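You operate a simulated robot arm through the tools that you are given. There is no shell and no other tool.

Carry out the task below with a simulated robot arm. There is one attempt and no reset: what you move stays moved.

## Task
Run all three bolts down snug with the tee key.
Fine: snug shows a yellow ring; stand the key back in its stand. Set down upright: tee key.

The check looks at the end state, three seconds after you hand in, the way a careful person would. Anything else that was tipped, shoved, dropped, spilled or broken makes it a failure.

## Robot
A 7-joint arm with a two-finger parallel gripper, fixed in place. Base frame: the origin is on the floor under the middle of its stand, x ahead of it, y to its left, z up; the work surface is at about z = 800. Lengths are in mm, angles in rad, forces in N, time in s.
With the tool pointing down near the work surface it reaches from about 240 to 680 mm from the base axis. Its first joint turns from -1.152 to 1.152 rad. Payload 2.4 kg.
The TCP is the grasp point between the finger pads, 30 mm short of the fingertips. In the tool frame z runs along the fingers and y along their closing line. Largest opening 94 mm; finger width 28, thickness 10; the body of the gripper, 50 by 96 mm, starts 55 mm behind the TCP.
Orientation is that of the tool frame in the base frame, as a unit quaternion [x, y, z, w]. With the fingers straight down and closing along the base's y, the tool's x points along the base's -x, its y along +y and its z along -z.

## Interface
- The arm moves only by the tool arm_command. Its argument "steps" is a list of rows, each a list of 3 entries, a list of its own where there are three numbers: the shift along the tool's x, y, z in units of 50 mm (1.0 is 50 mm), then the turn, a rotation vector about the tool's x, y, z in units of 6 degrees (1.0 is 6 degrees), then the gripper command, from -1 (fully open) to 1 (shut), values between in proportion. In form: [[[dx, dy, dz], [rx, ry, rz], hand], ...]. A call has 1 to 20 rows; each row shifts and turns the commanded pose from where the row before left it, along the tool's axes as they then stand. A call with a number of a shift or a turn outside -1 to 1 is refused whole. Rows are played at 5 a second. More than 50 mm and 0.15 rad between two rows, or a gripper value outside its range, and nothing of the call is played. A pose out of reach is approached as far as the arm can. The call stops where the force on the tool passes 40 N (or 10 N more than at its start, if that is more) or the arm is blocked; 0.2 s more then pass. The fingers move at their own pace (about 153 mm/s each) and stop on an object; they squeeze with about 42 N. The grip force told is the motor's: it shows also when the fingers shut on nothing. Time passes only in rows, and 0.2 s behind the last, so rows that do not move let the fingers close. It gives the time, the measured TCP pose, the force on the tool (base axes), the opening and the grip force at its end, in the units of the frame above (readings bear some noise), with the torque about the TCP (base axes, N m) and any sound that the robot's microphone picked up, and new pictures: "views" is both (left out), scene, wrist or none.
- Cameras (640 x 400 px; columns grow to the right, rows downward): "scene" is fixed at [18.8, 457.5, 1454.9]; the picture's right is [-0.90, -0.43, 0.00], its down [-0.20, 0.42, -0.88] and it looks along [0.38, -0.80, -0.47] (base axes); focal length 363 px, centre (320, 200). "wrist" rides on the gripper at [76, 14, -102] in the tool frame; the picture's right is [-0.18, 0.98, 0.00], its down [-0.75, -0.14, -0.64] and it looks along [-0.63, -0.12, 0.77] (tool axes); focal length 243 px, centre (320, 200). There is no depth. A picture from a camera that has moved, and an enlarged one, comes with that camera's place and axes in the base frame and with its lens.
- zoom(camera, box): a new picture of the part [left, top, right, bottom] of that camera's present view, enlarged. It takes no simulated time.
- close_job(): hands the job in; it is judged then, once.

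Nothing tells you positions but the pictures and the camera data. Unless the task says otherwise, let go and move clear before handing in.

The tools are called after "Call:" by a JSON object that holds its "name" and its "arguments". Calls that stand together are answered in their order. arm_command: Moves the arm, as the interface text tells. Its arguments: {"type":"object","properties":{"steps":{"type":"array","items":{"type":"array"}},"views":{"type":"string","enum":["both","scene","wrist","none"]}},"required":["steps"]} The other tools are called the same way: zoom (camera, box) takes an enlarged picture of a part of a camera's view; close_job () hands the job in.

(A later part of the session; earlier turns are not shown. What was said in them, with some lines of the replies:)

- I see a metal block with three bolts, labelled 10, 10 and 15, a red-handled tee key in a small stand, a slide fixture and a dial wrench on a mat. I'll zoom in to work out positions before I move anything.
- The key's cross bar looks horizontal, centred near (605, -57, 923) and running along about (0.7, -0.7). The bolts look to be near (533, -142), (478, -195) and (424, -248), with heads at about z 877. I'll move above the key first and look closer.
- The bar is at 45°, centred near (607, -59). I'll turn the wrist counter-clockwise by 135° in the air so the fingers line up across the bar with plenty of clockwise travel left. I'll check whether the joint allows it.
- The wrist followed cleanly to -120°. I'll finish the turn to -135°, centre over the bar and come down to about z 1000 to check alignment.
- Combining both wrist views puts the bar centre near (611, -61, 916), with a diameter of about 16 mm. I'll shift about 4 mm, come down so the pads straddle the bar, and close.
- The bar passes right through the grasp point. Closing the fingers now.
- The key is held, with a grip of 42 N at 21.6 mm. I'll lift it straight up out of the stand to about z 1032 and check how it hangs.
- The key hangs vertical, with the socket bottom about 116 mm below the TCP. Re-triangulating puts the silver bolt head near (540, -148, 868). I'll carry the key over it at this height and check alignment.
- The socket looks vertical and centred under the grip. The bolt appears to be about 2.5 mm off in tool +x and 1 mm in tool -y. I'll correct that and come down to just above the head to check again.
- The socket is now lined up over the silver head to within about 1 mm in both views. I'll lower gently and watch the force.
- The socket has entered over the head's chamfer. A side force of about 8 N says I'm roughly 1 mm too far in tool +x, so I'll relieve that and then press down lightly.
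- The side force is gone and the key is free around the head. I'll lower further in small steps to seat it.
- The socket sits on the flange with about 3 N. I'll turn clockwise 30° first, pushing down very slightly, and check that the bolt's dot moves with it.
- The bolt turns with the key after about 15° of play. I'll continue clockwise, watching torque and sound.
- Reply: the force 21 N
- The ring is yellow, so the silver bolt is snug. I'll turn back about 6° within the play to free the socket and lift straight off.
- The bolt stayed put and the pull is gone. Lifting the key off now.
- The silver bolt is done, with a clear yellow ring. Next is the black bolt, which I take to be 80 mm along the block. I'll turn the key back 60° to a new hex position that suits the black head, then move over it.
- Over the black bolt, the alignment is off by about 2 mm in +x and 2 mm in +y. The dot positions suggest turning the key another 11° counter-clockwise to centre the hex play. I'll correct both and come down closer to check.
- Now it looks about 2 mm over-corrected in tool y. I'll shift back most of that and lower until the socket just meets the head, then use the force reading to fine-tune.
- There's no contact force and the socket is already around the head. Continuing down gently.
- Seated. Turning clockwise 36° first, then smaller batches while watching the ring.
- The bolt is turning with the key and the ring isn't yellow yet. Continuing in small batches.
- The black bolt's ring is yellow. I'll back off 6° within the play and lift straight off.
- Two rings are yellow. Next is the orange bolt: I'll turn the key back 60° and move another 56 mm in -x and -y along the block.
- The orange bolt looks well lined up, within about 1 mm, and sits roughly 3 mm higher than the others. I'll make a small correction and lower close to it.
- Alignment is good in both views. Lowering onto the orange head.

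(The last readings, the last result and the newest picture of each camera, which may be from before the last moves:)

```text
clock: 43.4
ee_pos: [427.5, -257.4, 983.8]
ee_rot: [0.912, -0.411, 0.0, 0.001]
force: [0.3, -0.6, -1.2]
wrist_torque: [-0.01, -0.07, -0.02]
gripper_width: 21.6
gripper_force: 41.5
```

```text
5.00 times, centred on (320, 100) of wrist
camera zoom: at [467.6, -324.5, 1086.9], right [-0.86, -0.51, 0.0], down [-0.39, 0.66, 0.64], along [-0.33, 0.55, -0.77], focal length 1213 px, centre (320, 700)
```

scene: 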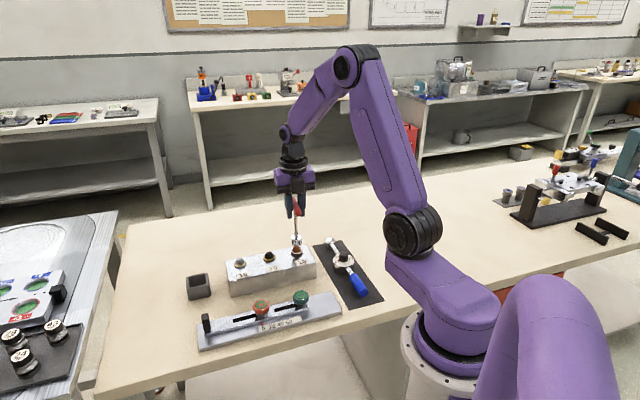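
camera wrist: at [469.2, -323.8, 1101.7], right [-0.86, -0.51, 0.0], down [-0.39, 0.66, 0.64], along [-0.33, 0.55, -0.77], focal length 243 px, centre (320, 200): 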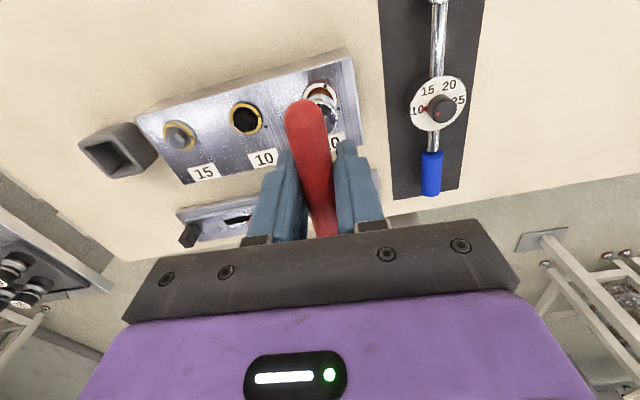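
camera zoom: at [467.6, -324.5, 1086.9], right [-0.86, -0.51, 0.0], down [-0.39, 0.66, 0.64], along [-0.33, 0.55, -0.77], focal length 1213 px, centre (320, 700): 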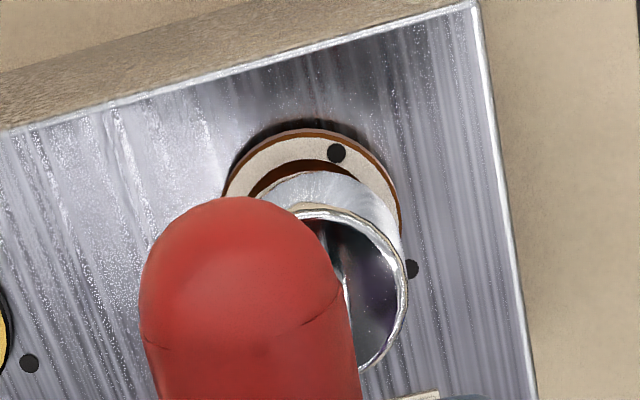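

Call:
{"name": "arm_command", "arguments": {"steps": [[[0.02, -0.012, 0], [0, 0, 0], 1], [[0, 0, 0.03], [0, 0, 0], 1], [[0, 0, 0.03], [0, 0, 0], 1], [[0, 0, 0], [0, 0, 0], 1]], "views": "none"}}

Call:
{"name": "zoom", "arguments": {"camera": "scene", "box": [260, 200, 320, 260]}}

Call:
{"name": "zoom", "arguments": {"camera": "wrist", "box": [280, 60, 360, 140]}}

```text
clock: 44.4
ee_pos: [428.9, -257.9, 981.5]
ee_rot: [0.911, -0.412, 0.0, 0.0]
force: [1.0, 0.7, -1.8]
wrist_torque: [-0.07, -0.07, -0.04]
gripper_width: 21.4
gripper_force: 42.0
```

```text
6.67 times, centred on (290, 230) of scene
camera zoom: at [18.9, 457.5, 1454.9], right [-0.9, -0.43, 0.0], down [-0.2, 0.42, -0.88], along [0.38, -0.8, -0.47], focal length 2422 px, centre (520, 0)
```

zoom: 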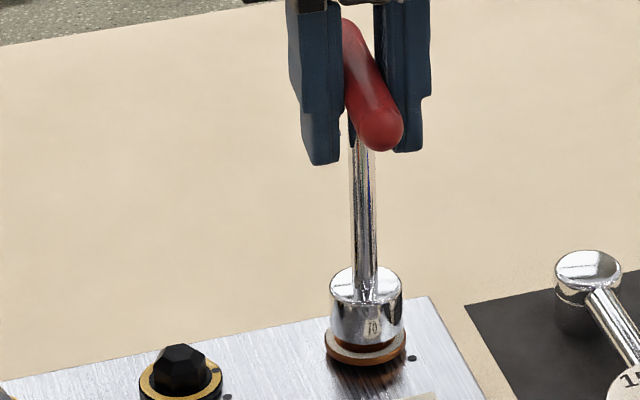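

```text
5.00 times, centred on (320, 100) of wrist
camera zoom: at [468.4, -324.9, 1083.3], right [-0.86, -0.51, 0.0], down [-0.39, 0.66, 0.64], along [-0.33, 0.55, -0.77], focal length 1213 px, centre (320, 700)
```

zoom: 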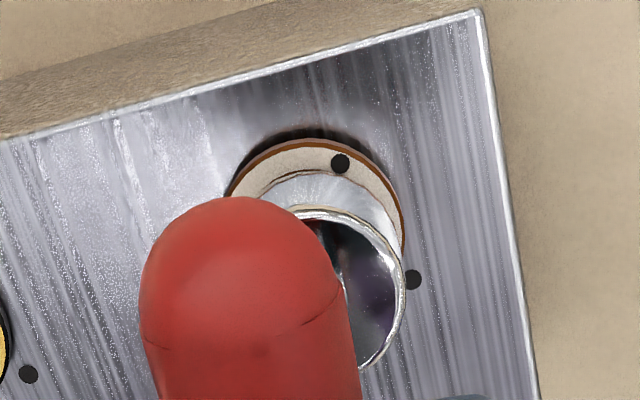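

Still free and entering cleanly. I'll lower the last few millimetres to the flange.

Call:
{"name": "arm_command", "arguments": {"steps": [[[0, 0, 0.03], [0, 0, 0], 1], [[0, 0, 0.03], [0, 0, 0], 1], [[0, 0, 0], [0, 0, 0], 1]], "views": "none"}}

Call:
{"name": "zoom", "arguments": {"camera": "scene", "box": [260, 200, 320, 260]}}

Call:
{"name": "zoom", "arguments": {"camera": "wrist", "box": [280, 60, 360, 140]}}

```text
clock: 45.2
ee_pos: [428.9, -257.4, 978.1]
ee_rot: [0.912, -0.411, 0.0, 0.001]
force: [0.2, -0.7, -2.2]
wrist_torque: [-0.07, 0.0, -0.02]
gripper_width: 21.8
gripper_force: 41.9
```

```text
6.67 times, centred on (290, 230) of scene
camera zoom: at [18.9, 457.5, 1454.9], right [-0.9, -0.43, 0.0], down [-0.2, 0.42, -0.88], along [0.38, -0.8, -0.47], focal length 2422 px, centre (520, 0)
```

zoom: 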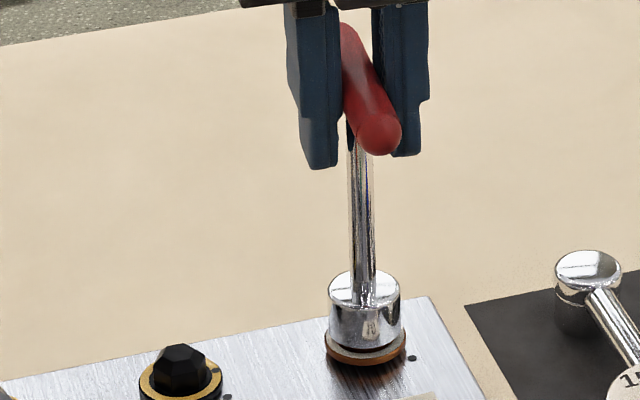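

```text
5.00 times, centred on (320, 100) of wrist
camera zoom: at [469.0, -324.4, 1081.5], right [-0.86, -0.51, 0.0], down [-0.39, 0.66, 0.64], along [-0.33, 0.55, -0.77], focal length 1213 px, centre (320, 700)
```

zoom: 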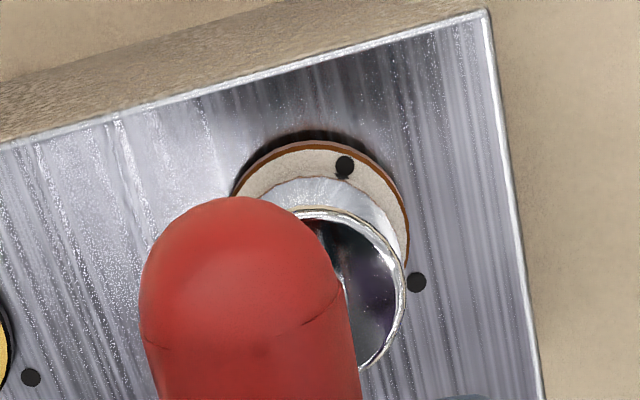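

Call:
{"name": "arm_command", "arguments": {"steps": [[[0, 0, 0.03], [0, 0, 0], 1], [[0, 0, 0.025], [0, 0, 0], 1], [[0, 0, 0], [0, 0, 0], 1]], "views": "none"}}

Call:
{"name": "zoom", "arguments": {"camera": "scene", "box": [260, 200, 320, 260]}}

Call:
{"name": "zoom", "arguments": {"camera": "wrist", "box": [280, 60, 360, 140]}}

```text
clock: 46.0
ee_pos: [428.1, -257.1, 975.4]
ee_rot: [0.911, -0.412, 0.0, 0.0]
force: [1.2, 0.4, -1.0]
wrist_torque: [-0.06, -0.07, 0.03]
gripper_width: 21.5
gripper_force: 41.7
```

```text
6.67 times, centred on (290, 230) of scene
camera zoom: at [18.9, 457.5, 1454.9], right [-0.9, -0.43, 0.0], down [-0.2, 0.42, -0.88], along [0.38, -0.8, -0.47], focal length 2422 px, centre (520, 0)
```

zoom: 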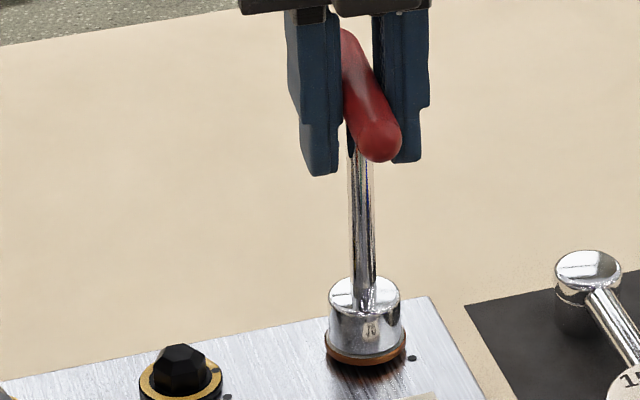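

```text
5.00 times, centred on (320, 100) of wrist
camera zoom: at [468.8, -324.4, 1078.6], right [-0.86, -0.51, 0.0], down [-0.39, 0.66, 0.64], along [-0.33, 0.55, -0.77], focal length 1213 px, centre (320, 700)
```

zoom: 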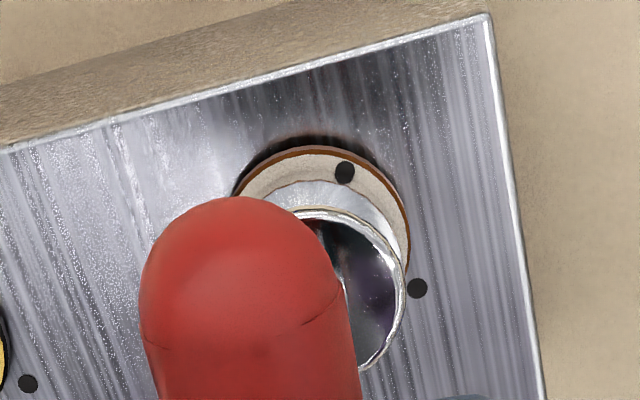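

Seated around the head with no side load. Turning clockwise now, following the bolt down slightly.

Call:
{"name": "arm_command", "arguments": {"steps": [[[0, 0, 0.01], [0, 0, 1], 1], [[0, 0, 0.01], [0, 0, 1], 1], [[0, 0, 0], [0, 0, 1], 1], [[0, 0, 0], [0, 0, 1], 1], [[0, 0, 0], [0, 0, 1], 1], [[0, 0, 0], [0, 0, 1], 1], [[0, 0, 0], [0, 0, 0], 1]], "views": "none"}}

Call:
{"name": "zoom", "arguments": {"camera": "scene", "box": [260, 200, 320, 260]}}

Call:
{"name": "zoom", "arguments": {"camera": "wrist", "box": [280, 60, 360, 140]}}

```text
clock: 47.6
ee_pos: [429.1, -256.0, 975.6]
ee_rot: [0.739, -0.674, 0.0, 0.0]
force: [0.2, 0.8, -1.5]
wrist_torque: [-0.01, 0.01, 0.03]
gripper_width: 21.5
gripper_force: 41.9
```

```text
6.67 times, centred on (290, 230) of scene
camera zoom: at [18.9, 457.5, 1454.9], right [-0.9, -0.43, 0.0], down [-0.2, 0.42, -0.88], along [0.38, -0.8, -0.47], focal length 2422 px, centre (520, 0)
```

zoom: 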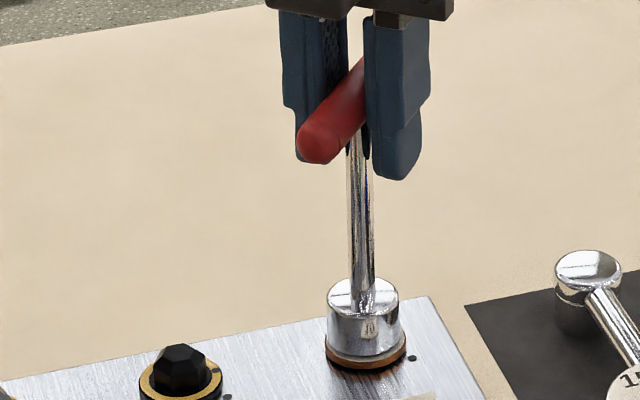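

```text
5.00 times, centred on (320, 100) of wrist
camera zoom: at [422.5, -334.9, 1077.4], right [-1.0, 0.09, 0.0], down [0.07, 0.76, 0.64], along [0.06, 0.64, -0.77], focal length 1213 px, centre (320, 700)
```

zoom: 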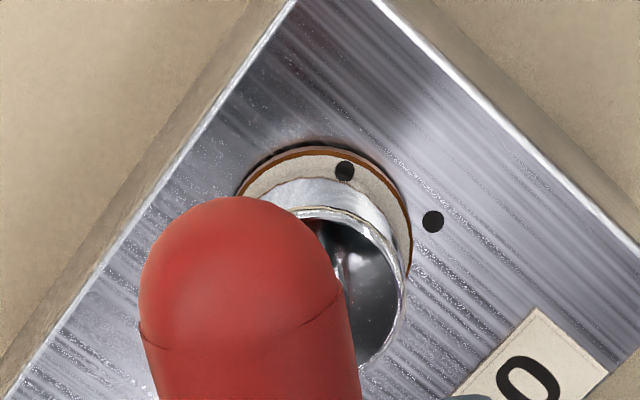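

The orange bolt turns with the key. Four more steps, then I'll check again.

Call:
{"name": "arm_command", "arguments": {"steps": [[[0, 0, 0.01], [0, 0, 1], 1], [[0, 0, 0], [0, 0, 1], 1], [[0, 0, 0.01], [0, 0, 1], 1], [[0, 0, 0], [0, 0, 1], 1], [[0, 0, 0], [0, 0, 0], 1]], "views": "none"}}

Call:
{"name": "zoom", "arguments": {"camera": "scene", "box": [260, 200, 320, 260]}}

Call:
{"name": "zoom", "arguments": {"camera": "wrist", "box": [280, 60, 360, 140]}}

```text
clock: 48.8
ee_pos: [429.4, -257.2, 972.7]
ee_rot: [-0.583, 0.812, 0.0, 0.001]
force: [1.4, 0.5, -2.6]
wrist_torque: [0.02, -0.07, -0.02]
gripper_width: 21.6
gripper_force: 42.6
```

```text
6.67 times, centred on (290, 230) of scene
camera zoom: at [18.9, 457.5, 1454.9], right [-0.9, -0.43, 0.0], down [-0.2, 0.42, -0.88], along [0.38, -0.8, -0.47], focal length 2422 px, centre (520, 0)
```

zoom: 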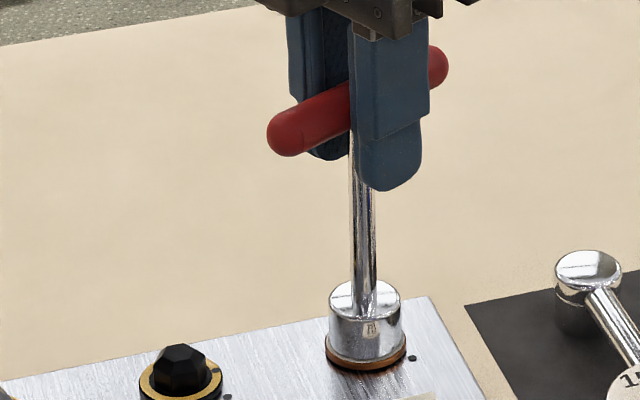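

```text
5.00 times, centred on (320, 100) of wrist
camera zoom: at [391.1, -325.4, 1075.8], right [-0.87, 0.49, 0.0], down [0.37, 0.67, 0.64], along [0.31, 0.56, -0.77], focal length 1213 px, centre (320, 700)
```

zoom: 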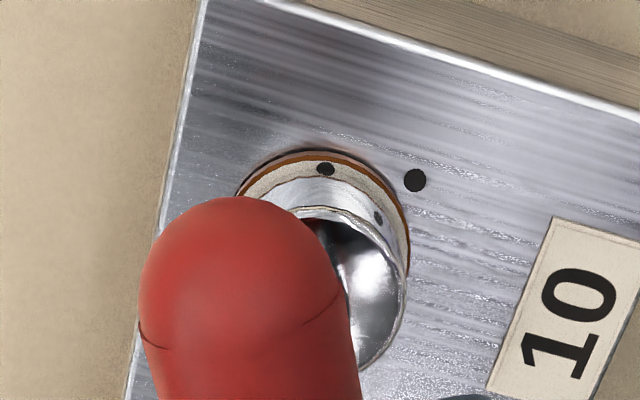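

Not yellow yet, so I'll continue in steps of 12 to 18°.

Call:
{"name": "arm_command", "arguments": {"steps": [[[0, 0, 0], [0, 0, 1], 1], [[0, 0, 0.01], [0, 0, 1], 1], [[0, 0, 0], [0, 0, 1], 1], [[0, 0, 0], [0, 0, 0], 1]], "views": "none"}}

Call:
{"name": "zoom", "arguments": {"camera": "scene", "box": [260, 200, 320, 260]}}

Call:
{"name": "zoom", "arguments": {"camera": "wrist", "box": [280, 60, 360, 140]}}

```text
clock: 49.8
ee_pos: [429.3, -257.1, 972.0]
ee_rot: [-0.448, 0.894, 0.001, 0.0]
force: [3.8, 7.8, -9.6]
wrist_torque: [0.8, -0.38, 0.04]
gripper_width: 21.6
gripper_force: 42.0
```

```text
6.67 times, centred on (290, 230) of scene
camera zoom: at [19.1, 457.6, 1454.9], right [-0.9, -0.43, 0.0], down [-0.2, 0.42, -0.88], along [0.38, -0.8, -0.47], focal length 2422 px, centre (520, 0)
```

zoom: 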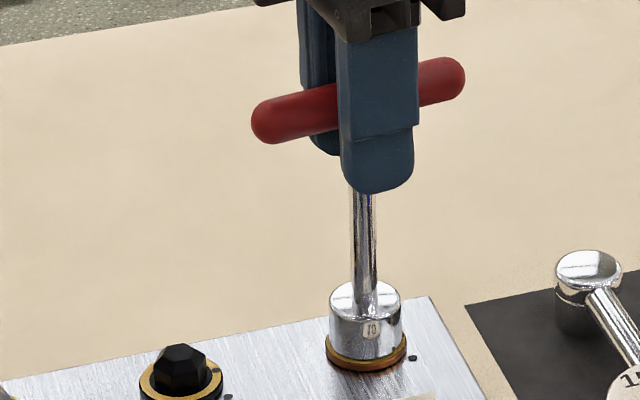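

```text
5.00 times, centred on (320, 100) of wrist
camera zoom: at [372.6, -310.8, 1075.4], right [-0.68, 0.73, 0.0], down [0.56, 0.52, 0.64], along [0.47, 0.44, -0.77], focal length 1213 px, centre (320, 700)
```

zoom: 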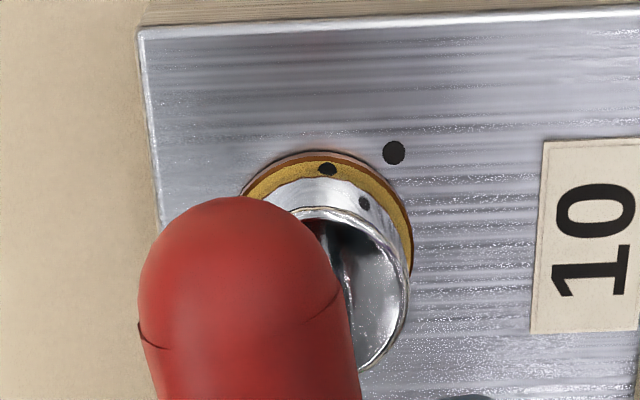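

The orange bolt's ring is now yellow too. I'll back off 6° and check the load before lifting.

Call:
{"name": "arm_command", "arguments": {"steps": [[[0, 0, 0], [0, 0, -0.5], 1], [[0, 0, 0], [0, 0, -0.5], 1], [[0, 0, 0], [0, 0, 0], 1]], "views": "none"}}

Call:
{"name": "zoom", "arguments": {"camera": "wrist", "box": [280, 60, 360, 140]}}

```text
clock: 50.6
ee_pos: [429.5, -258.3, 973.4]
ee_rot: [-0.495, 0.869, -0.001, 0.0]
force: [2.4, 5.2, -1.3]
wrist_torque: [0.53, -0.34, 0.04]
gripper_width: 21.5
gripper_force: 41.7
```

```text
5.00 times, centred on (320, 100) of wrist
camera zoom: at [378.6, -317.2, 1076.5], right [-0.75, 0.66, 0.0], down [0.5, 0.58, 0.64], along [0.42, 0.48, -0.77], focal length 1213 px, centre (320, 700)
```

zoom: 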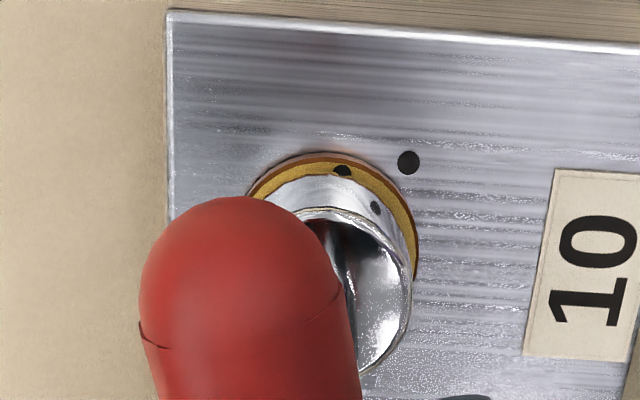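

Call:
{"name": "arm_command", "arguments": {"steps": [[[-0.02, 0, 0], [0, 0, 0], 1], [[0, 0, -0.04], [0, 0, 0], 1], [[0, 0, -0.08], [0, 0, 0], 1], [[0, 0, -0.12], [0, 0, 0], 1], [[0, 0, -0.2], [0, 0, 0], 1], [[0, 0, -0.3], [0, 0, 0], 1], [[0, 0, -0.3], [0, 0, 0], 1], [[0, 0, -0.16], [0, 0, 0], 1], [[0, 0, 0], [0, 0, 0], 1]]}}

Call:
{"name": "zoom", "arguments": {"camera": "wrist", "box": [240, 0, 400, 160]}}

Call:
{"name": "zoom", "arguments": {"camera": "scene", "box": [220, 190, 330, 300]}}

```text
clock: 52.6
ee_pos: [431.4, -256.8, 1032.9]
ee_rot: [-0.496, 0.868, 0.001, 0.0]
force: [0.6, -1.3, -1.6]
wrist_torque: [0.0, -0.02, -0.05]
gripper_width: 21.4
gripper_force: 41.4
camera wrist: at [380.0, -315.7, 1135.7], right [-0.75, 0.66, 0.0], down [0.51, 0.58, 0.64], along [0.42, 0.48, -0.77], focal length 243 px, centre (320, 200)
```

scene: 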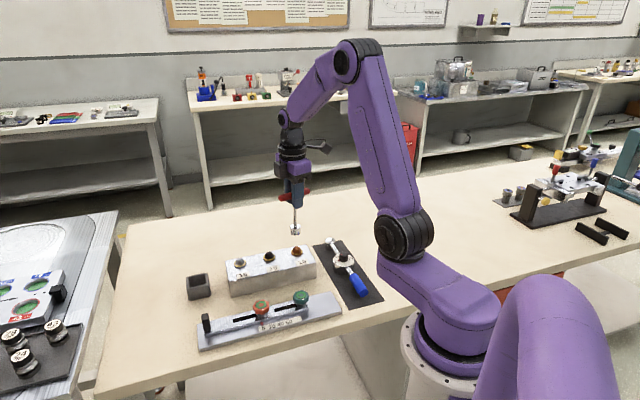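
wrist: 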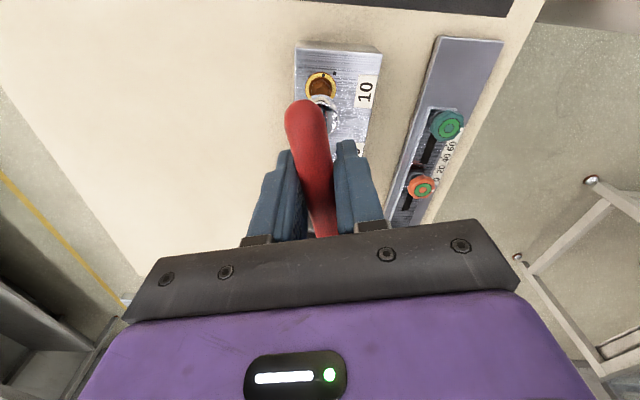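

```text
2.50 times, centred on (320, 80) of wrist
camera zoom: at [380.0, -315.7, 1135.7], right [-0.75, 0.66, 0.0], down [0.51, 0.58, 0.64], along [0.42, 0.48, -0.77], focal length 606 px, centre (320, 500)
```

zoom: 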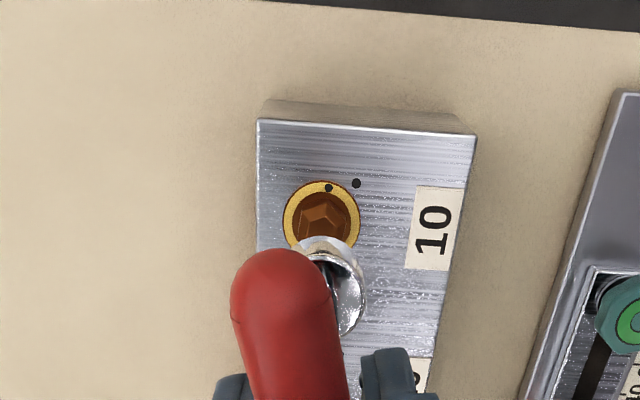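

```text
3.64 times, centred on (275, 245) of scene
camera zoom: at [18.9, 457.5, 1454.9], right [-0.9, -0.43, 0.0], down [-0.2, 0.42, -0.88], along [0.38, -0.8, -0.47], focal length 1321 px, centre (484, 36)
```

zoom: 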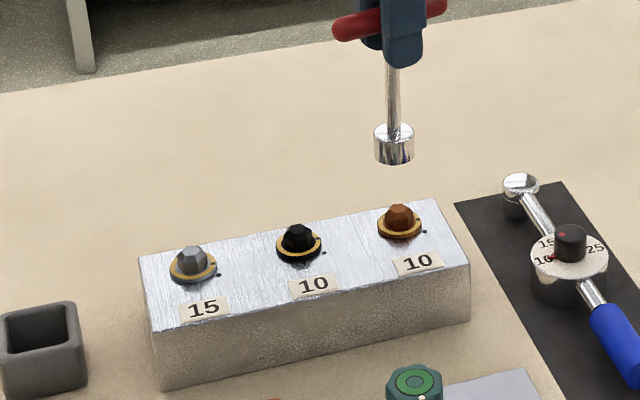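

All three rings are yellow. Now I'll take the key back, turning it to its original -135° orientation and carrying it over the block to the stand at this height.

Call:
{"name": "arm_command", "arguments": {"steps": [[[0, 0, 0], [0, 0, -1], 1], [[0, 0, 0], [0, 0, -1], 1], [[0, 0, 0], [0, 0, -1], 1], [[0, 0, 0], [0, 0, -1], 1], [[0, 0, 0], [0, 0, -1], 1], [[0, 0, 0], [0, 0, -1], 1], [[0, 0, 0], [0, 0, -1], 1], [[0, 0, 0], [0, 0, -1], 1], [[0, 0, 0], [0, 0, -1], 1], [[0, 0, 0], [0, 0, -1], 1], [[0, 0, 0], [0, 0, -1], 1], [[0, 0, 0], [0, 0, -1], 1], [[0, 0, 0], [0, 0, -0.57], 1], [[0, 0, 0], [0, 0, 0], 1]], "views": "none"}}

Call:
{"name": "arm_command", "arguments": {"steps": [[[-0.02, -0.4, 0], [0, 0, 0], 1], [[-0.03, -0.6, 0], [0, 0, 0], 1], [[-0.03, -0.7, 0], [0, 0, 0], 1], [[-0.03, -0.7, 0], [0, 0, 0], 1], [[-0.03, -0.7, 0], [0, 0, 0], 1], [[-0.03, -0.7, 0], [0, 0, 0], 1], [[-0.03, -0.7, 0], [0, 0, 0], 1], [[-0.024, -0.5, 0], [0, 0, 0], 1], [[0, -0.368, 0], [0, 0, 0], 1], [[0, 0, 0], [0, 0, 0], 1], [[0, 0, 0], [0, 0, 0], 1]]}}

Call:
{"name": "zoom", "arguments": {"camera": "scene", "box": [150, 200, 250, 310]}}

Call:
{"name": "zoom", "arguments": {"camera": "wrist", "box": [260, 30, 380, 150]}}

```text
clock: 55.6
ee_pos: [429.6, -258.0, 1033.4]
ee_rot: [0.923, -0.384, 0.0, 0.0]
force: [0.3, -0.7, -0.8]
wrist_torque: [-0.02, -0.01, 0.01]
gripper_width: 21.3
gripper_force: 41.9
```

```text
clock: 58.0
ee_pos: [613.8, -58.1, 1035.1]
ee_rot: [0.923, -0.385, 0.001, 0.001]
force: [0.0, -0.4, -1.5]
wrist_torque: [-0.03, 0.0, 0.01]
gripper_width: 21.5
gripper_force: 42.1
camera wrist: at [657.1, -123.2, 1138.1], right [-0.83, -0.56, 0.0], down [-0.43, 0.63, 0.64], along [-0.36, 0.53, -0.77], focal length 243 px, centre (320, 200)
```

scene: 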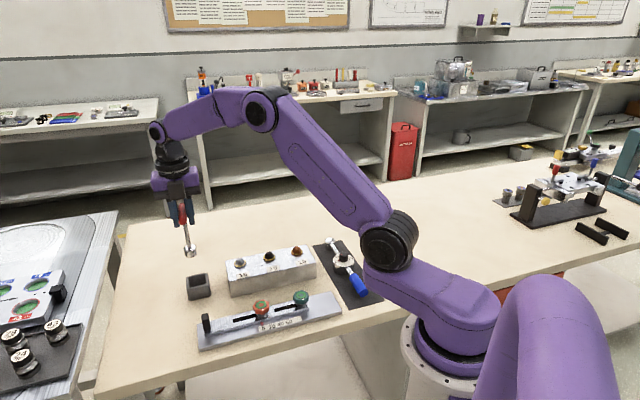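
wrist: 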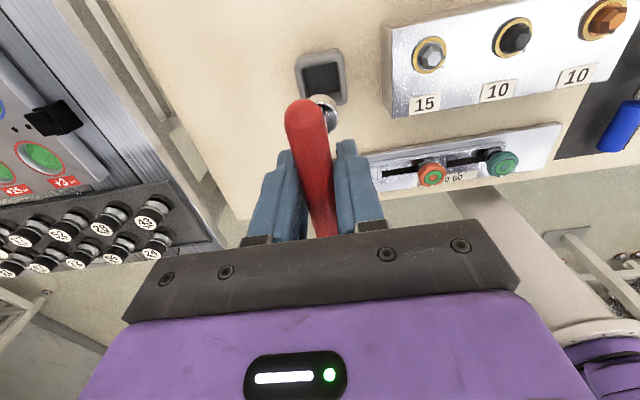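

```text
3.64 times, centred on (200, 255) of scene
camera zoom: at [18.9, 457.5, 1454.9], right [-0.9, -0.43, 0.0], down [-0.2, 0.42, -0.88], along [0.38, -0.8, -0.47], focal length 1321 px, centre (756, 0)
```

zoom: 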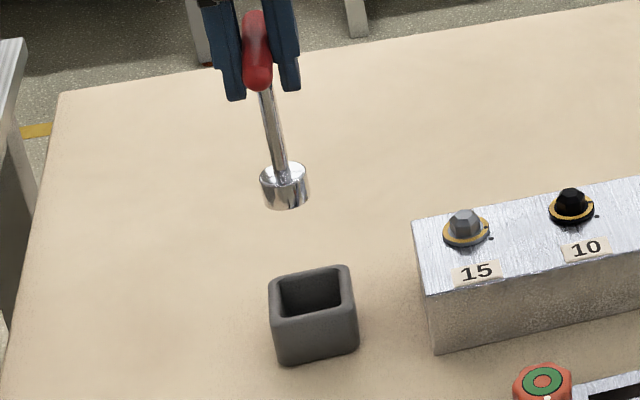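

```text
3.33 times, centred on (320, 90) of wrist
camera zoom: at [657.1, -123.2, 1138.1], right [-0.83, -0.56, 0.0], down [-0.43, 0.63, 0.64], along [-0.36, 0.53, -0.77], focal length 809 px, centre (320, 567)
```

zoom: 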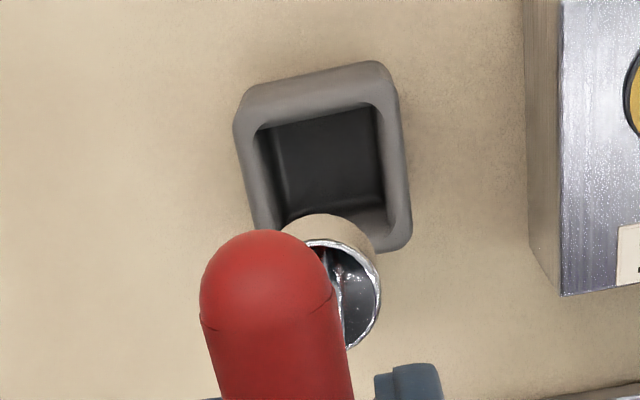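

The key hangs over the stand, but it looks about 3 mm off compared with the pick-up view. I'll zoom to measure it.

Call:
{"name": "zoom", "arguments": {"camera": "wrist", "box": [230, 40, 550, 240]}}

Call:
{"name": "zoom", "arguments": {"camera": "scene", "box": [170, 240, 230, 310]}}

```text
2.00 times, centred on (390, 140) of wrist
camera zoom: at [657.1, -123.2, 1138.1], right [-0.83, -0.56, 0.0], down [-0.43, 0.63, 0.64], along [-0.36, 0.53, -0.77], focal length 485 px, centre (180, 320)
```

zoom: 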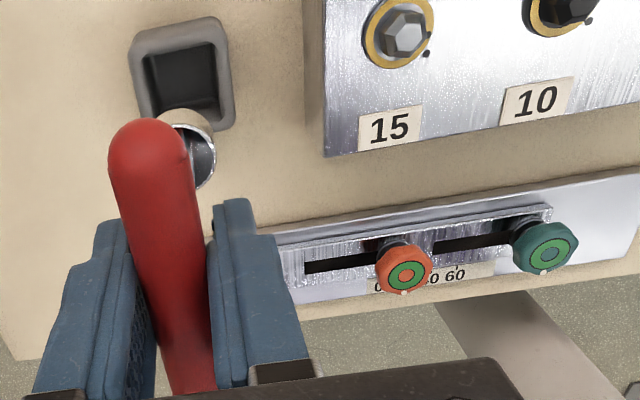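

```text
5.71 times, centred on (200, 275) of scene
camera zoom: at [18.9, 457.5, 1454.9], right [-0.9, -0.43, 0.0], down [-0.2, 0.42, -0.88], along [0.38, -0.8, -0.47], focal length 2076 px, centre (1006, -229)
```

zoom: 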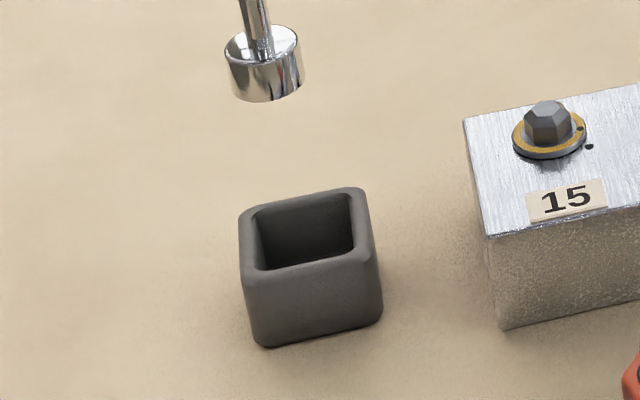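

I'm about 2.5 mm off in tool -y, so I'll correct that and lower until the socket is just above the stand's rim to check.

Call:
{"name": "arm_command", "arguments": {"steps": [[[0, 0.05, 0.2], [0, 0, 0], 1], [[0, 0, 0.4], [0, 0, 0], 1], [[0, 0, 0.4], [0, 0, 0], 1], [[0, 0, 0.3], [0, 0, 0], 1], [[0, 0, 0], [0, 0, 0], 1], [[0, 0, 0], [0, 0, 0], 1]]}}

Call:
{"name": "zoom", "arguments": {"camera": "scene", "box": [170, 230, 230, 300]}}

Call:
{"name": "zoom", "arguments": {"camera": "wrist", "box": [270, 50, 370, 150]}}

```text
clock: 59.4
ee_pos: [610.4, -59.2, 968.7]
ee_rot: [0.923, -0.384, 0.001, 0.001]
force: [0.4, -0.7, -2.4]
wrist_torque: [0.01, -0.03, -0.02]
gripper_width: 21.6
gripper_force: 41.9
camera wrist: at [654.2, -124.3, 1071.5], right [-0.83, -0.56, 0.0], down [-0.43, 0.63, 0.64], along [-0.36, 0.53, -0.77], focal length 243 px, centre (320, 200)
```

scene: 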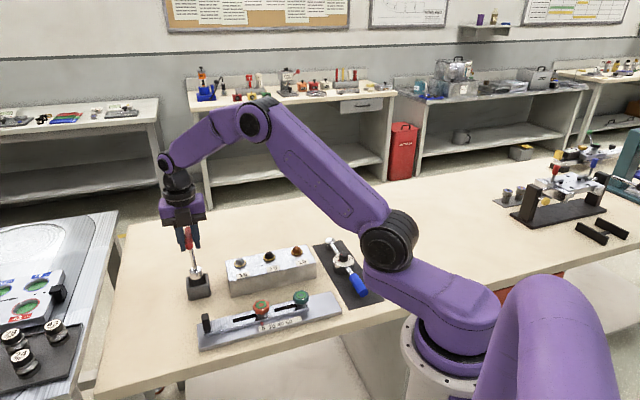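
wrist: 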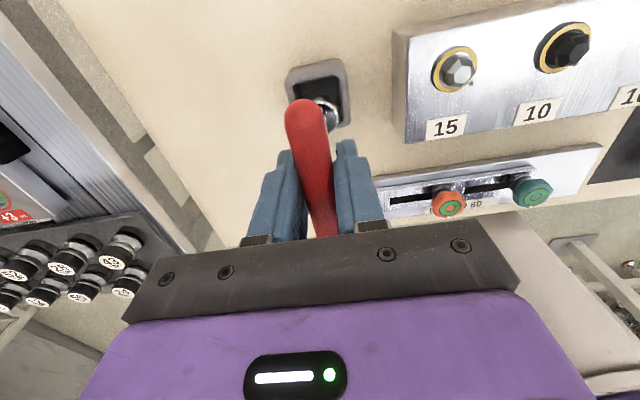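

```text
5.71 times, centred on (200, 265) of scene
camera zoom: at [18.9, 457.5, 1454.9], right [-0.9, -0.43, 0.0], down [-0.2, 0.42, -0.88], along [0.38, -0.8, -0.47], focal length 2076 px, centre (1006, -171)
```

zoom: 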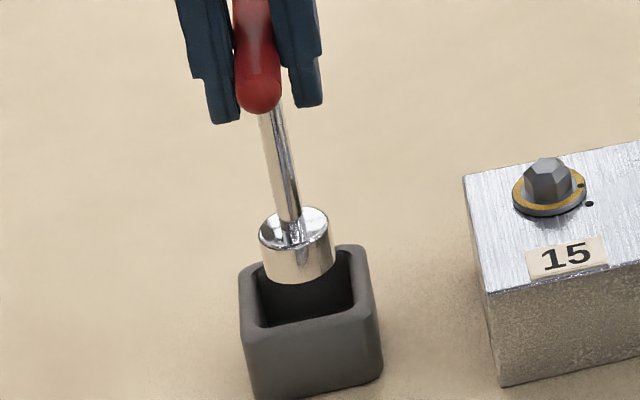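

```text
4.00 times, centred on (320, 100) of wrist
camera zoom: at [654.2, -124.3, 1071.5], right [-0.83, -0.56, 0.0], down [-0.43, 0.63, 0.64], along [-0.36, 0.53, -0.77], focal length 970 px, centre (320, 600)
```

zoom: 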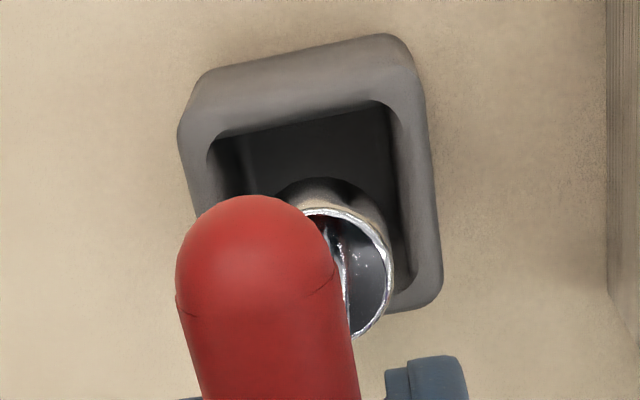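

The socket sits within the opening in both views, with roughly ±5 mm of clearance around it. Lowering into the stand, slowly near the bottom.

Call:
{"name": "arm_command", "arguments": {"steps": [[[0, 0, 0.2], [0, 0, 0], 1], [[0, 0, 0.2], [0, 0, 0], 1], [[0, 0, 0.2], [0, 0, 0], 1], [[0, 0, 0.2], [0, 0, 0], 1], [[0, 0, 0], [0, 0, 0], 1]]}}

Call:
{"name": "zoom", "arguments": {"camera": "scene", "box": [170, 230, 230, 300]}}

Call:
{"name": "zoom", "arguments": {"camera": "wrist", "box": [270, 50, 370, 150]}}

```text
clock: 60.6
ee_pos: [609.7, -60.8, 925.6]
ee_rot: [0.923, -0.384, 0.001, 0.0]
force: [0.1, 0.2, -1.8]
wrist_torque: [0.03, 0.0, 0.03]
gripper_width: 21.6
gripper_force: 42.2
camera wrist: at [653.1, -125.7, 1029.8], right [-0.83, -0.56, 0.0], down [-0.43, 0.63, 0.64], along [-0.36, 0.53, -0.77], focal length 243 px, centre (320, 200)
```

scene: 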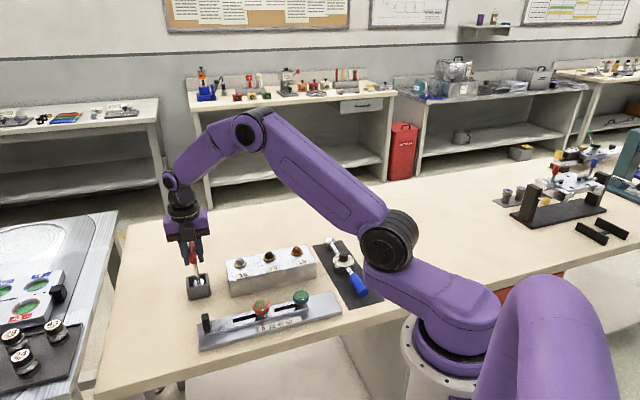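
wrist: 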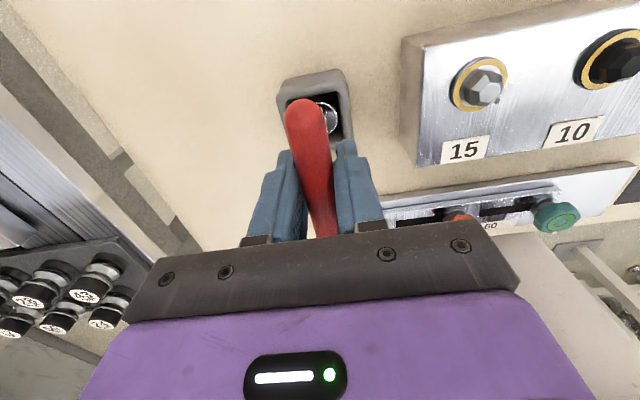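

```text
5.71 times, centred on (200, 265) of scene
camera zoom: at [18.9, 457.5, 1454.9], right [-0.9, -0.43, 0.0], down [-0.2, 0.42, -0.88], along [0.38, -0.8, -0.47], focal length 2076 px, centre (1006, -171)
```

zoom: 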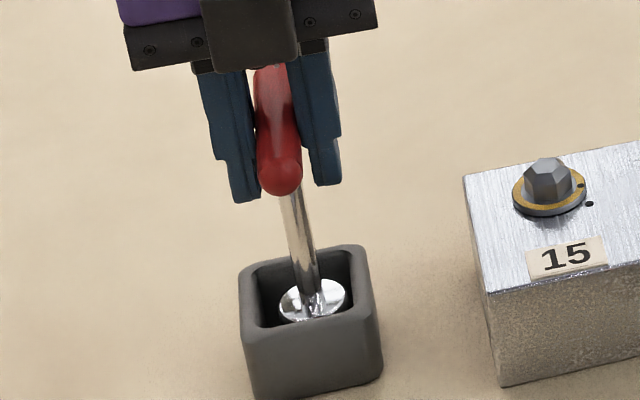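

```text
4.00 times, centred on (320, 100) of wrist
camera zoom: at [653.1, -125.7, 1029.8], right [-0.83, -0.56, 0.0], down [-0.43, 0.63, 0.64], along [-0.36, 0.53, -0.77], focal length 970 px, centre (320, 600)
```

zoom: 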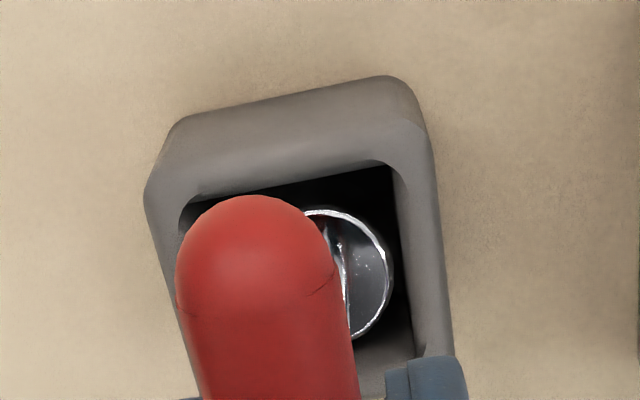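

The socket is inside the stand and touches nothing. I'll lower in small steps until the floor takes the weight.

Call:
{"name": "arm_command", "arguments": {"steps": [[[0, -0.016, 0.06], [0, 0, 0], 1], [[0, 0, 0.06], [0, 0, 0], 1], [[0, 0, 0], [0, 0, 0], 1]], "views": "none"}}

```text
clock: 61.4
ee_pos: [610.4, -61.1, 920.4]
ee_rot: [0.923, -0.384, 0.0, 0.0]
force: [0.0, -0.6, -1.3]
wrist_torque: [-0.02, 0.0, 0.0]
gripper_width: 21.5
gripper_force: 42.3
```

Call:
{"name": "arm_command", "arguments": {"steps": [[[0, 0, 0.03], [0, 0, 0], 1], [[0, 0, 0.03], [0, 0, 0], 1], [[0, 0, 0], [0, 0, 0], 1]], "views": "none"}}

```text
clock: 62.2
ee_pos: [610.1, -60.2, 919.0]
ee_rot: [0.923, -0.384, 0.0, 0.0]
force: [0.5, 0.7, -1.7]
wrist_torque: [0.02, -0.01, -0.01]
gripper_width: 21.5
gripper_force: 41.4
```

Call:
{"name": "arm_command", "arguments": {"steps": [[[0, 0, 0.03], [0, 0, 0], 1], [[0, 0, 0], [0, 0, 0], 1]]}}

Call:
{"name": "zoom", "arguments": {"camera": "scene", "box": [170, 230, 230, 300]}}

Call:
{"name": "zoom", "arguments": {"camera": "wrist", "box": [270, 50, 370, 150]}}

```text
clock: 62.8
ee_pos: [612.2, -61.7, 917.8]
ee_rot: [0.923, -0.384, 0.0, 0.0]
force: [-3.2, 1.4, 6.1]
wrist_torque: [0.05, 0.14, 0.03]
gripper_width: 21.5
gripper_force: 42.0
camera wrist: at [654.7, -125.3, 1020.7], right [-0.83, -0.56, 0.0], down [-0.43, 0.63, 0.64], along [-0.36, 0.53, -0.77], focal length 243 px, centre (320, 200)
```

scene: 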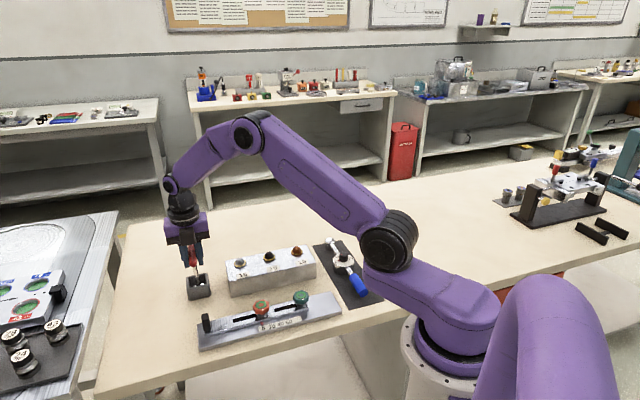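
wrist: 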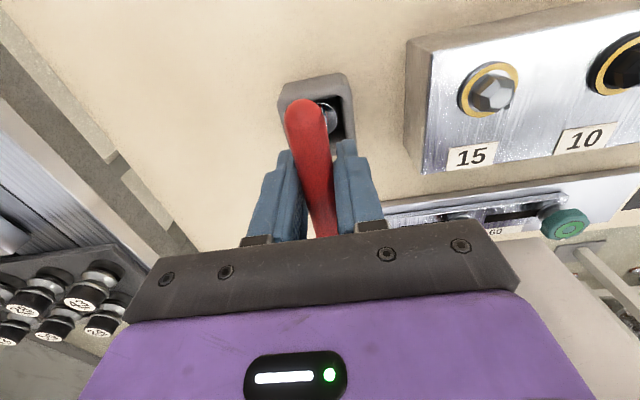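

```text
5.71 times, centred on (200, 265) of scene
camera zoom: at [18.7, 457.5, 1454.9], right [-0.9, -0.43, 0.0], down [-0.2, 0.42, -0.88], along [0.38, -0.8, -0.47], focal length 2076 px, centre (1006, -171)
```

zoom: 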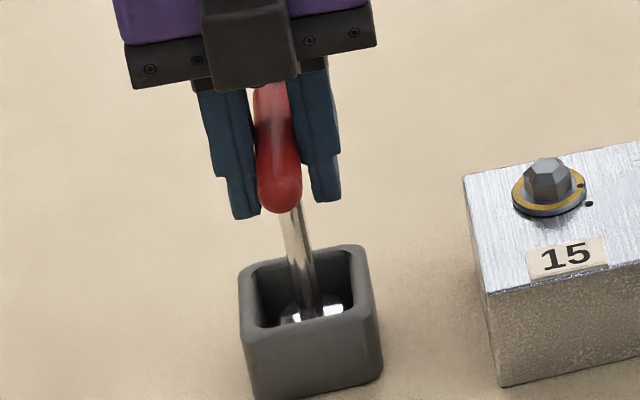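

```text
4.00 times, centred on (320, 100) of wrist
camera zoom: at [654.7, -125.3, 1020.7], right [-0.83, -0.56, 0.0], down [-0.43, 0.63, 0.64], along [-0.36, 0.53, -0.77], focal length 970 px, centre (320, 600)
```

zoom: 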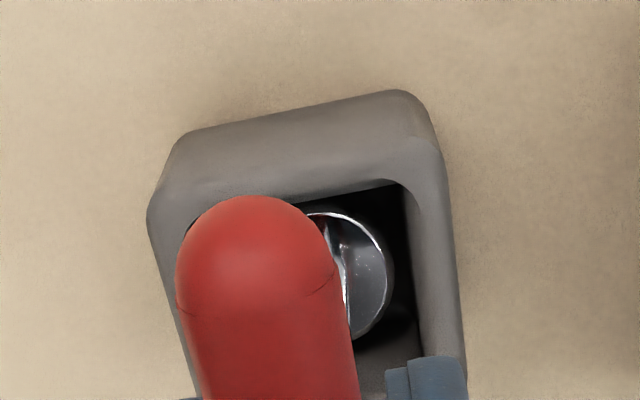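

The key is resting on the stand's floor, with about 8 N of contact. I'll relieve it half a millimetre and open the fingers slowly.

Call:
{"name": "arm_command", "arguments": {"steps": [[[0, 0, -0.012], [0, 0, 0], 1], [[0, 0, 0], [0, 0, 0], 1], [[0, 0, 0], [0, 0, 0], 0.6], [[0, 0, 0], [0, 0, 0], 0.5], [[0, 0, 0], [0, 0, 0], 0.45], [[0, 0, 0], [0, 0, 0], 0.4], [[0, 0, 0], [0, 0, 0], 0.3], [[0, 0, 0], [0, 0, 0], 0.2], [[0, 0, 0], [0, 0, 0], 0.2]]}}

Call:
{"name": "zoom", "arguments": {"camera": "scene", "box": [170, 230, 230, 300]}}

Call:
{"name": "zoom", "arguments": {"camera": "wrist", "box": [250, 70, 390, 240]}}

```text
clock: 64.8
ee_pos: [611.3, -60.5, 918.7]
ee_rot: [0.923, -0.384, 0.0, 0.0]
force: [-0.8, 0.6, -0.2]
wrist_torque: [0.0, 0.03, -0.04]
gripper_width: 37.9
gripper_force: 0.0
camera wrist: at [654.9, -125.6, 1021.0], right [-0.83, -0.56, 0.0], down [-0.43, 0.63, 0.64], along [-0.36, 0.53, -0.77], focal length 243 px, centre (320, 200)
```

scene: 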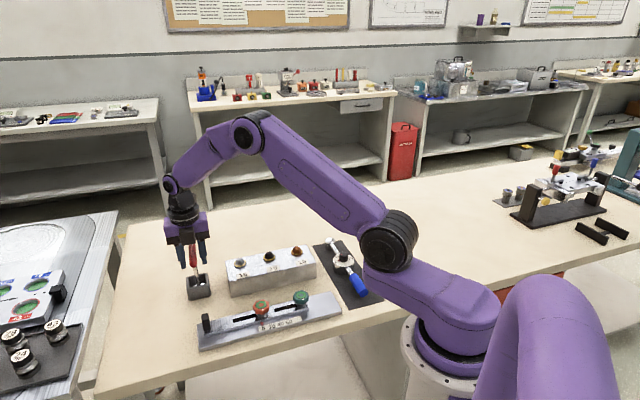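
wrist: 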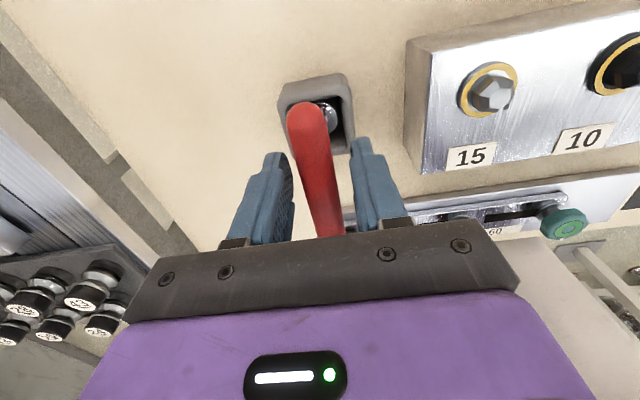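

```text
5.71 times, centred on (200, 265) of scene
camera zoom: at [18.8, 457.5, 1454.9], right [-0.9, -0.43, 0.0], down [-0.2, 0.42, -0.88], along [0.38, -0.8, -0.47], focal length 2076 px, centre (1006, -171)
```

zoom: 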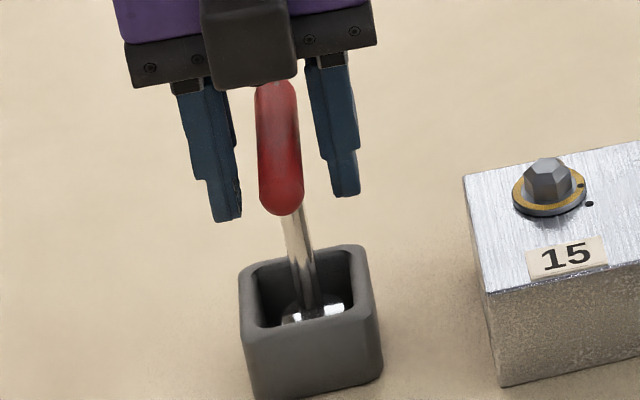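

```text
2.35 times, centred on (320, 155) of wrist
camera zoom: at [654.9, -125.6, 1021.0], right [-0.83, -0.56, 0.0], down [-0.43, 0.63, 0.64], along [-0.36, 0.53, -0.77], focal length 571 px, centre (320, 306)
```

zoom: 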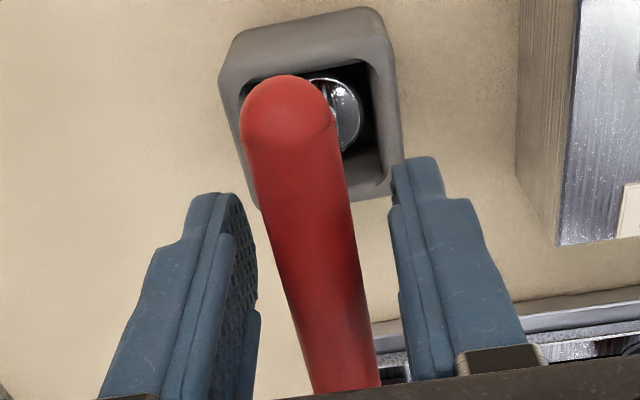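

The key stands by itself in the stand. I'll open fully and rise straight up and clear.

Call:
{"name": "arm_command", "arguments": {"steps": [[[0, 0, 0], [0, 0, 0], -0.2], [[0, 0, 0], [0, 0, 0], -0.7], [[0, 0, 0], [0, 0, 0], -0.7], [[0, 0, -0.2], [0, 0, 0], -0.7], [[0, 0, -0.4], [0, 0, 0], -0.7], [[0, 0, -0.6], [0, 0, 0], -0.7], [[0, 0, -0.8], [0, 0, 0], -0.7], [[0, 0, -0.8], [0, 0, 0], -0.7], [[0, 0, -0.8], [0, 0, 0], -0.7], [[0, 0, -0.4], [0, 0, 0], -0.7], [[0, 0, 0], [0, 0, 0], -0.7]]}}

Call:
{"name": "zoom", "arguments": {"camera": "scene", "box": [150, 200, 330, 340]}}

Call:
{"name": "zoom", "arguments": {"camera": "wrist", "box": [250, 0, 640, 240]}}

```text
clock: 67.2
ee_pos: [611.3, -61.3, 1118.1]
ee_rot: [0.923, -0.384, 0.0, -0.001]
force: [0.6, -0.5, 0.1]
wrist_torque: [0.02, 0.0, 0.02]
gripper_width: 80.0
gripper_force: 0.1
camera wrist: at [655.4, -126.7, 1220.6], right [-0.83, -0.56, 0.0], down [-0.43, 0.63, 0.64], along [-0.36, 0.53, -0.77], focal length 243 px, centre (320, 200)
```

scene: 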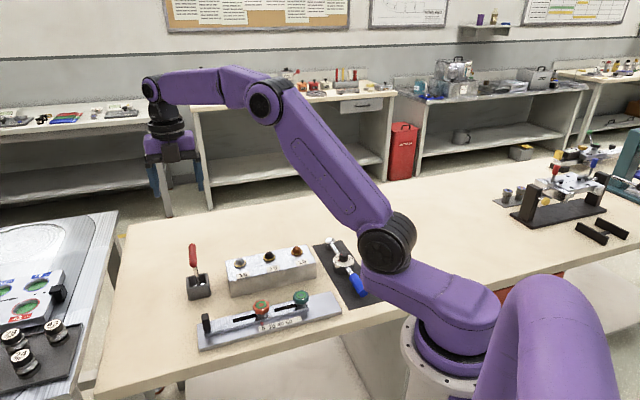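
wrist: 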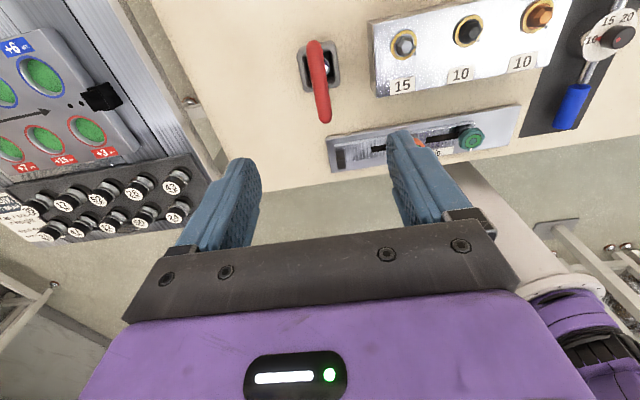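

```text
2.86 times, centred on (240, 270) of scene
camera zoom: at [18.8, 457.5, 1454.9], right [-0.9, -0.43, 0.0], down [-0.2, 0.42, -0.88], along [0.38, -0.8, -0.47], focal length 1038 px, centre (549, 0)
```

zoom: 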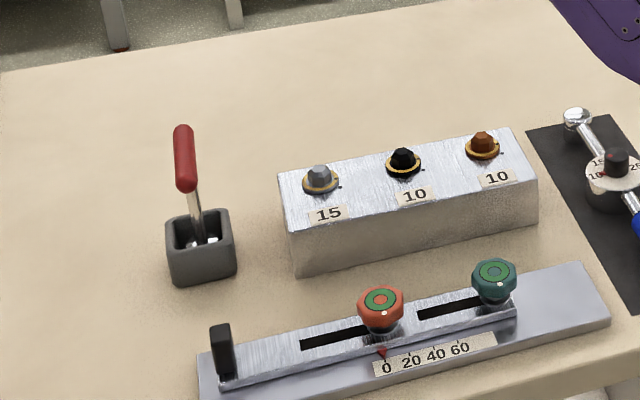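

```text
1.64 times, centred on (445, 120) of wrist
camera zoom: at [655.4, -126.7, 1220.6], right [-0.83, -0.56, 0.0], down [-0.43, 0.63, 0.64], along [-0.36, 0.53, -0.77], focal length 398 px, centre (115, 331)
```

zoom: 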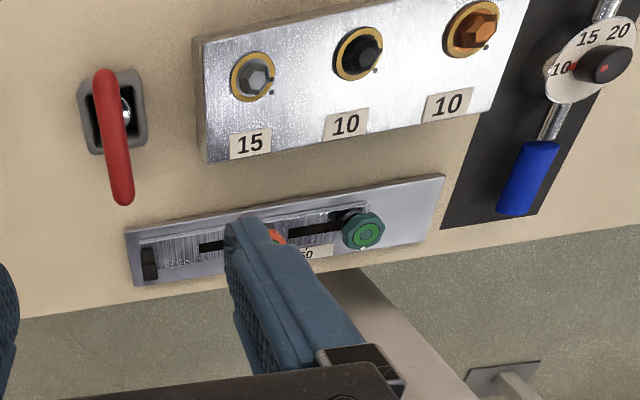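

The key stands upright in its stand as it did at the start, and nothing else has moved. I'll take one last close look at the rings before handing in.

Call:
{"name": "zoom", "arguments": {"camera": "scene", "box": [220, 235, 330, 305]}}

Call:
{"name": "zoom", "arguments": {"camera": "scene", "box": [176, 235, 256, 305]}}

```text
5.71 times, centred on (275, 270) of scene
camera zoom: at [18.8, 457.5, 1454.9], right [-0.9, -0.43, 0.0], down [-0.2, 0.42, -0.88], along [0.38, -0.8, -0.47], focal length 2076 px, centre (577, -200)
```

zoom: 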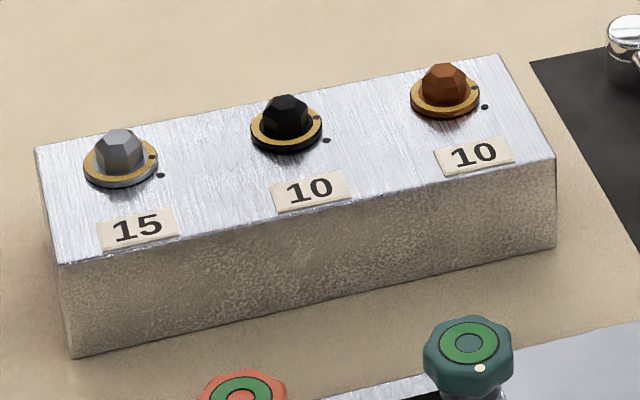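

```text
5.71 times, centred on (216, 270) of scene
camera zoom: at [18.8, 457.5, 1454.9], right [-0.9, -0.43, 0.0], down [-0.2, 0.42, -0.88], along [0.38, -0.8, -0.47], focal length 2076 px, centre (914, -200)
```

zoom: 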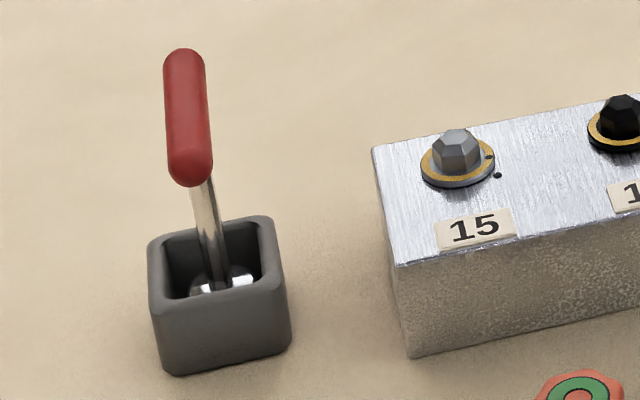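

All three bolts show yellow rings, the key is upright in its stand, and the gripper is clear. Handing in.

Call:
{"name": "close_job", "arguments": {}}

```text
The job is handed in.
```

All three bolts are run down snug, and each shows its yellow ring. The tee key is back upright in its stand. In the last pictures nothing else had moved, and the open gripper was well clear above the stand before I handed in. I haven't seen a result from the check itself.
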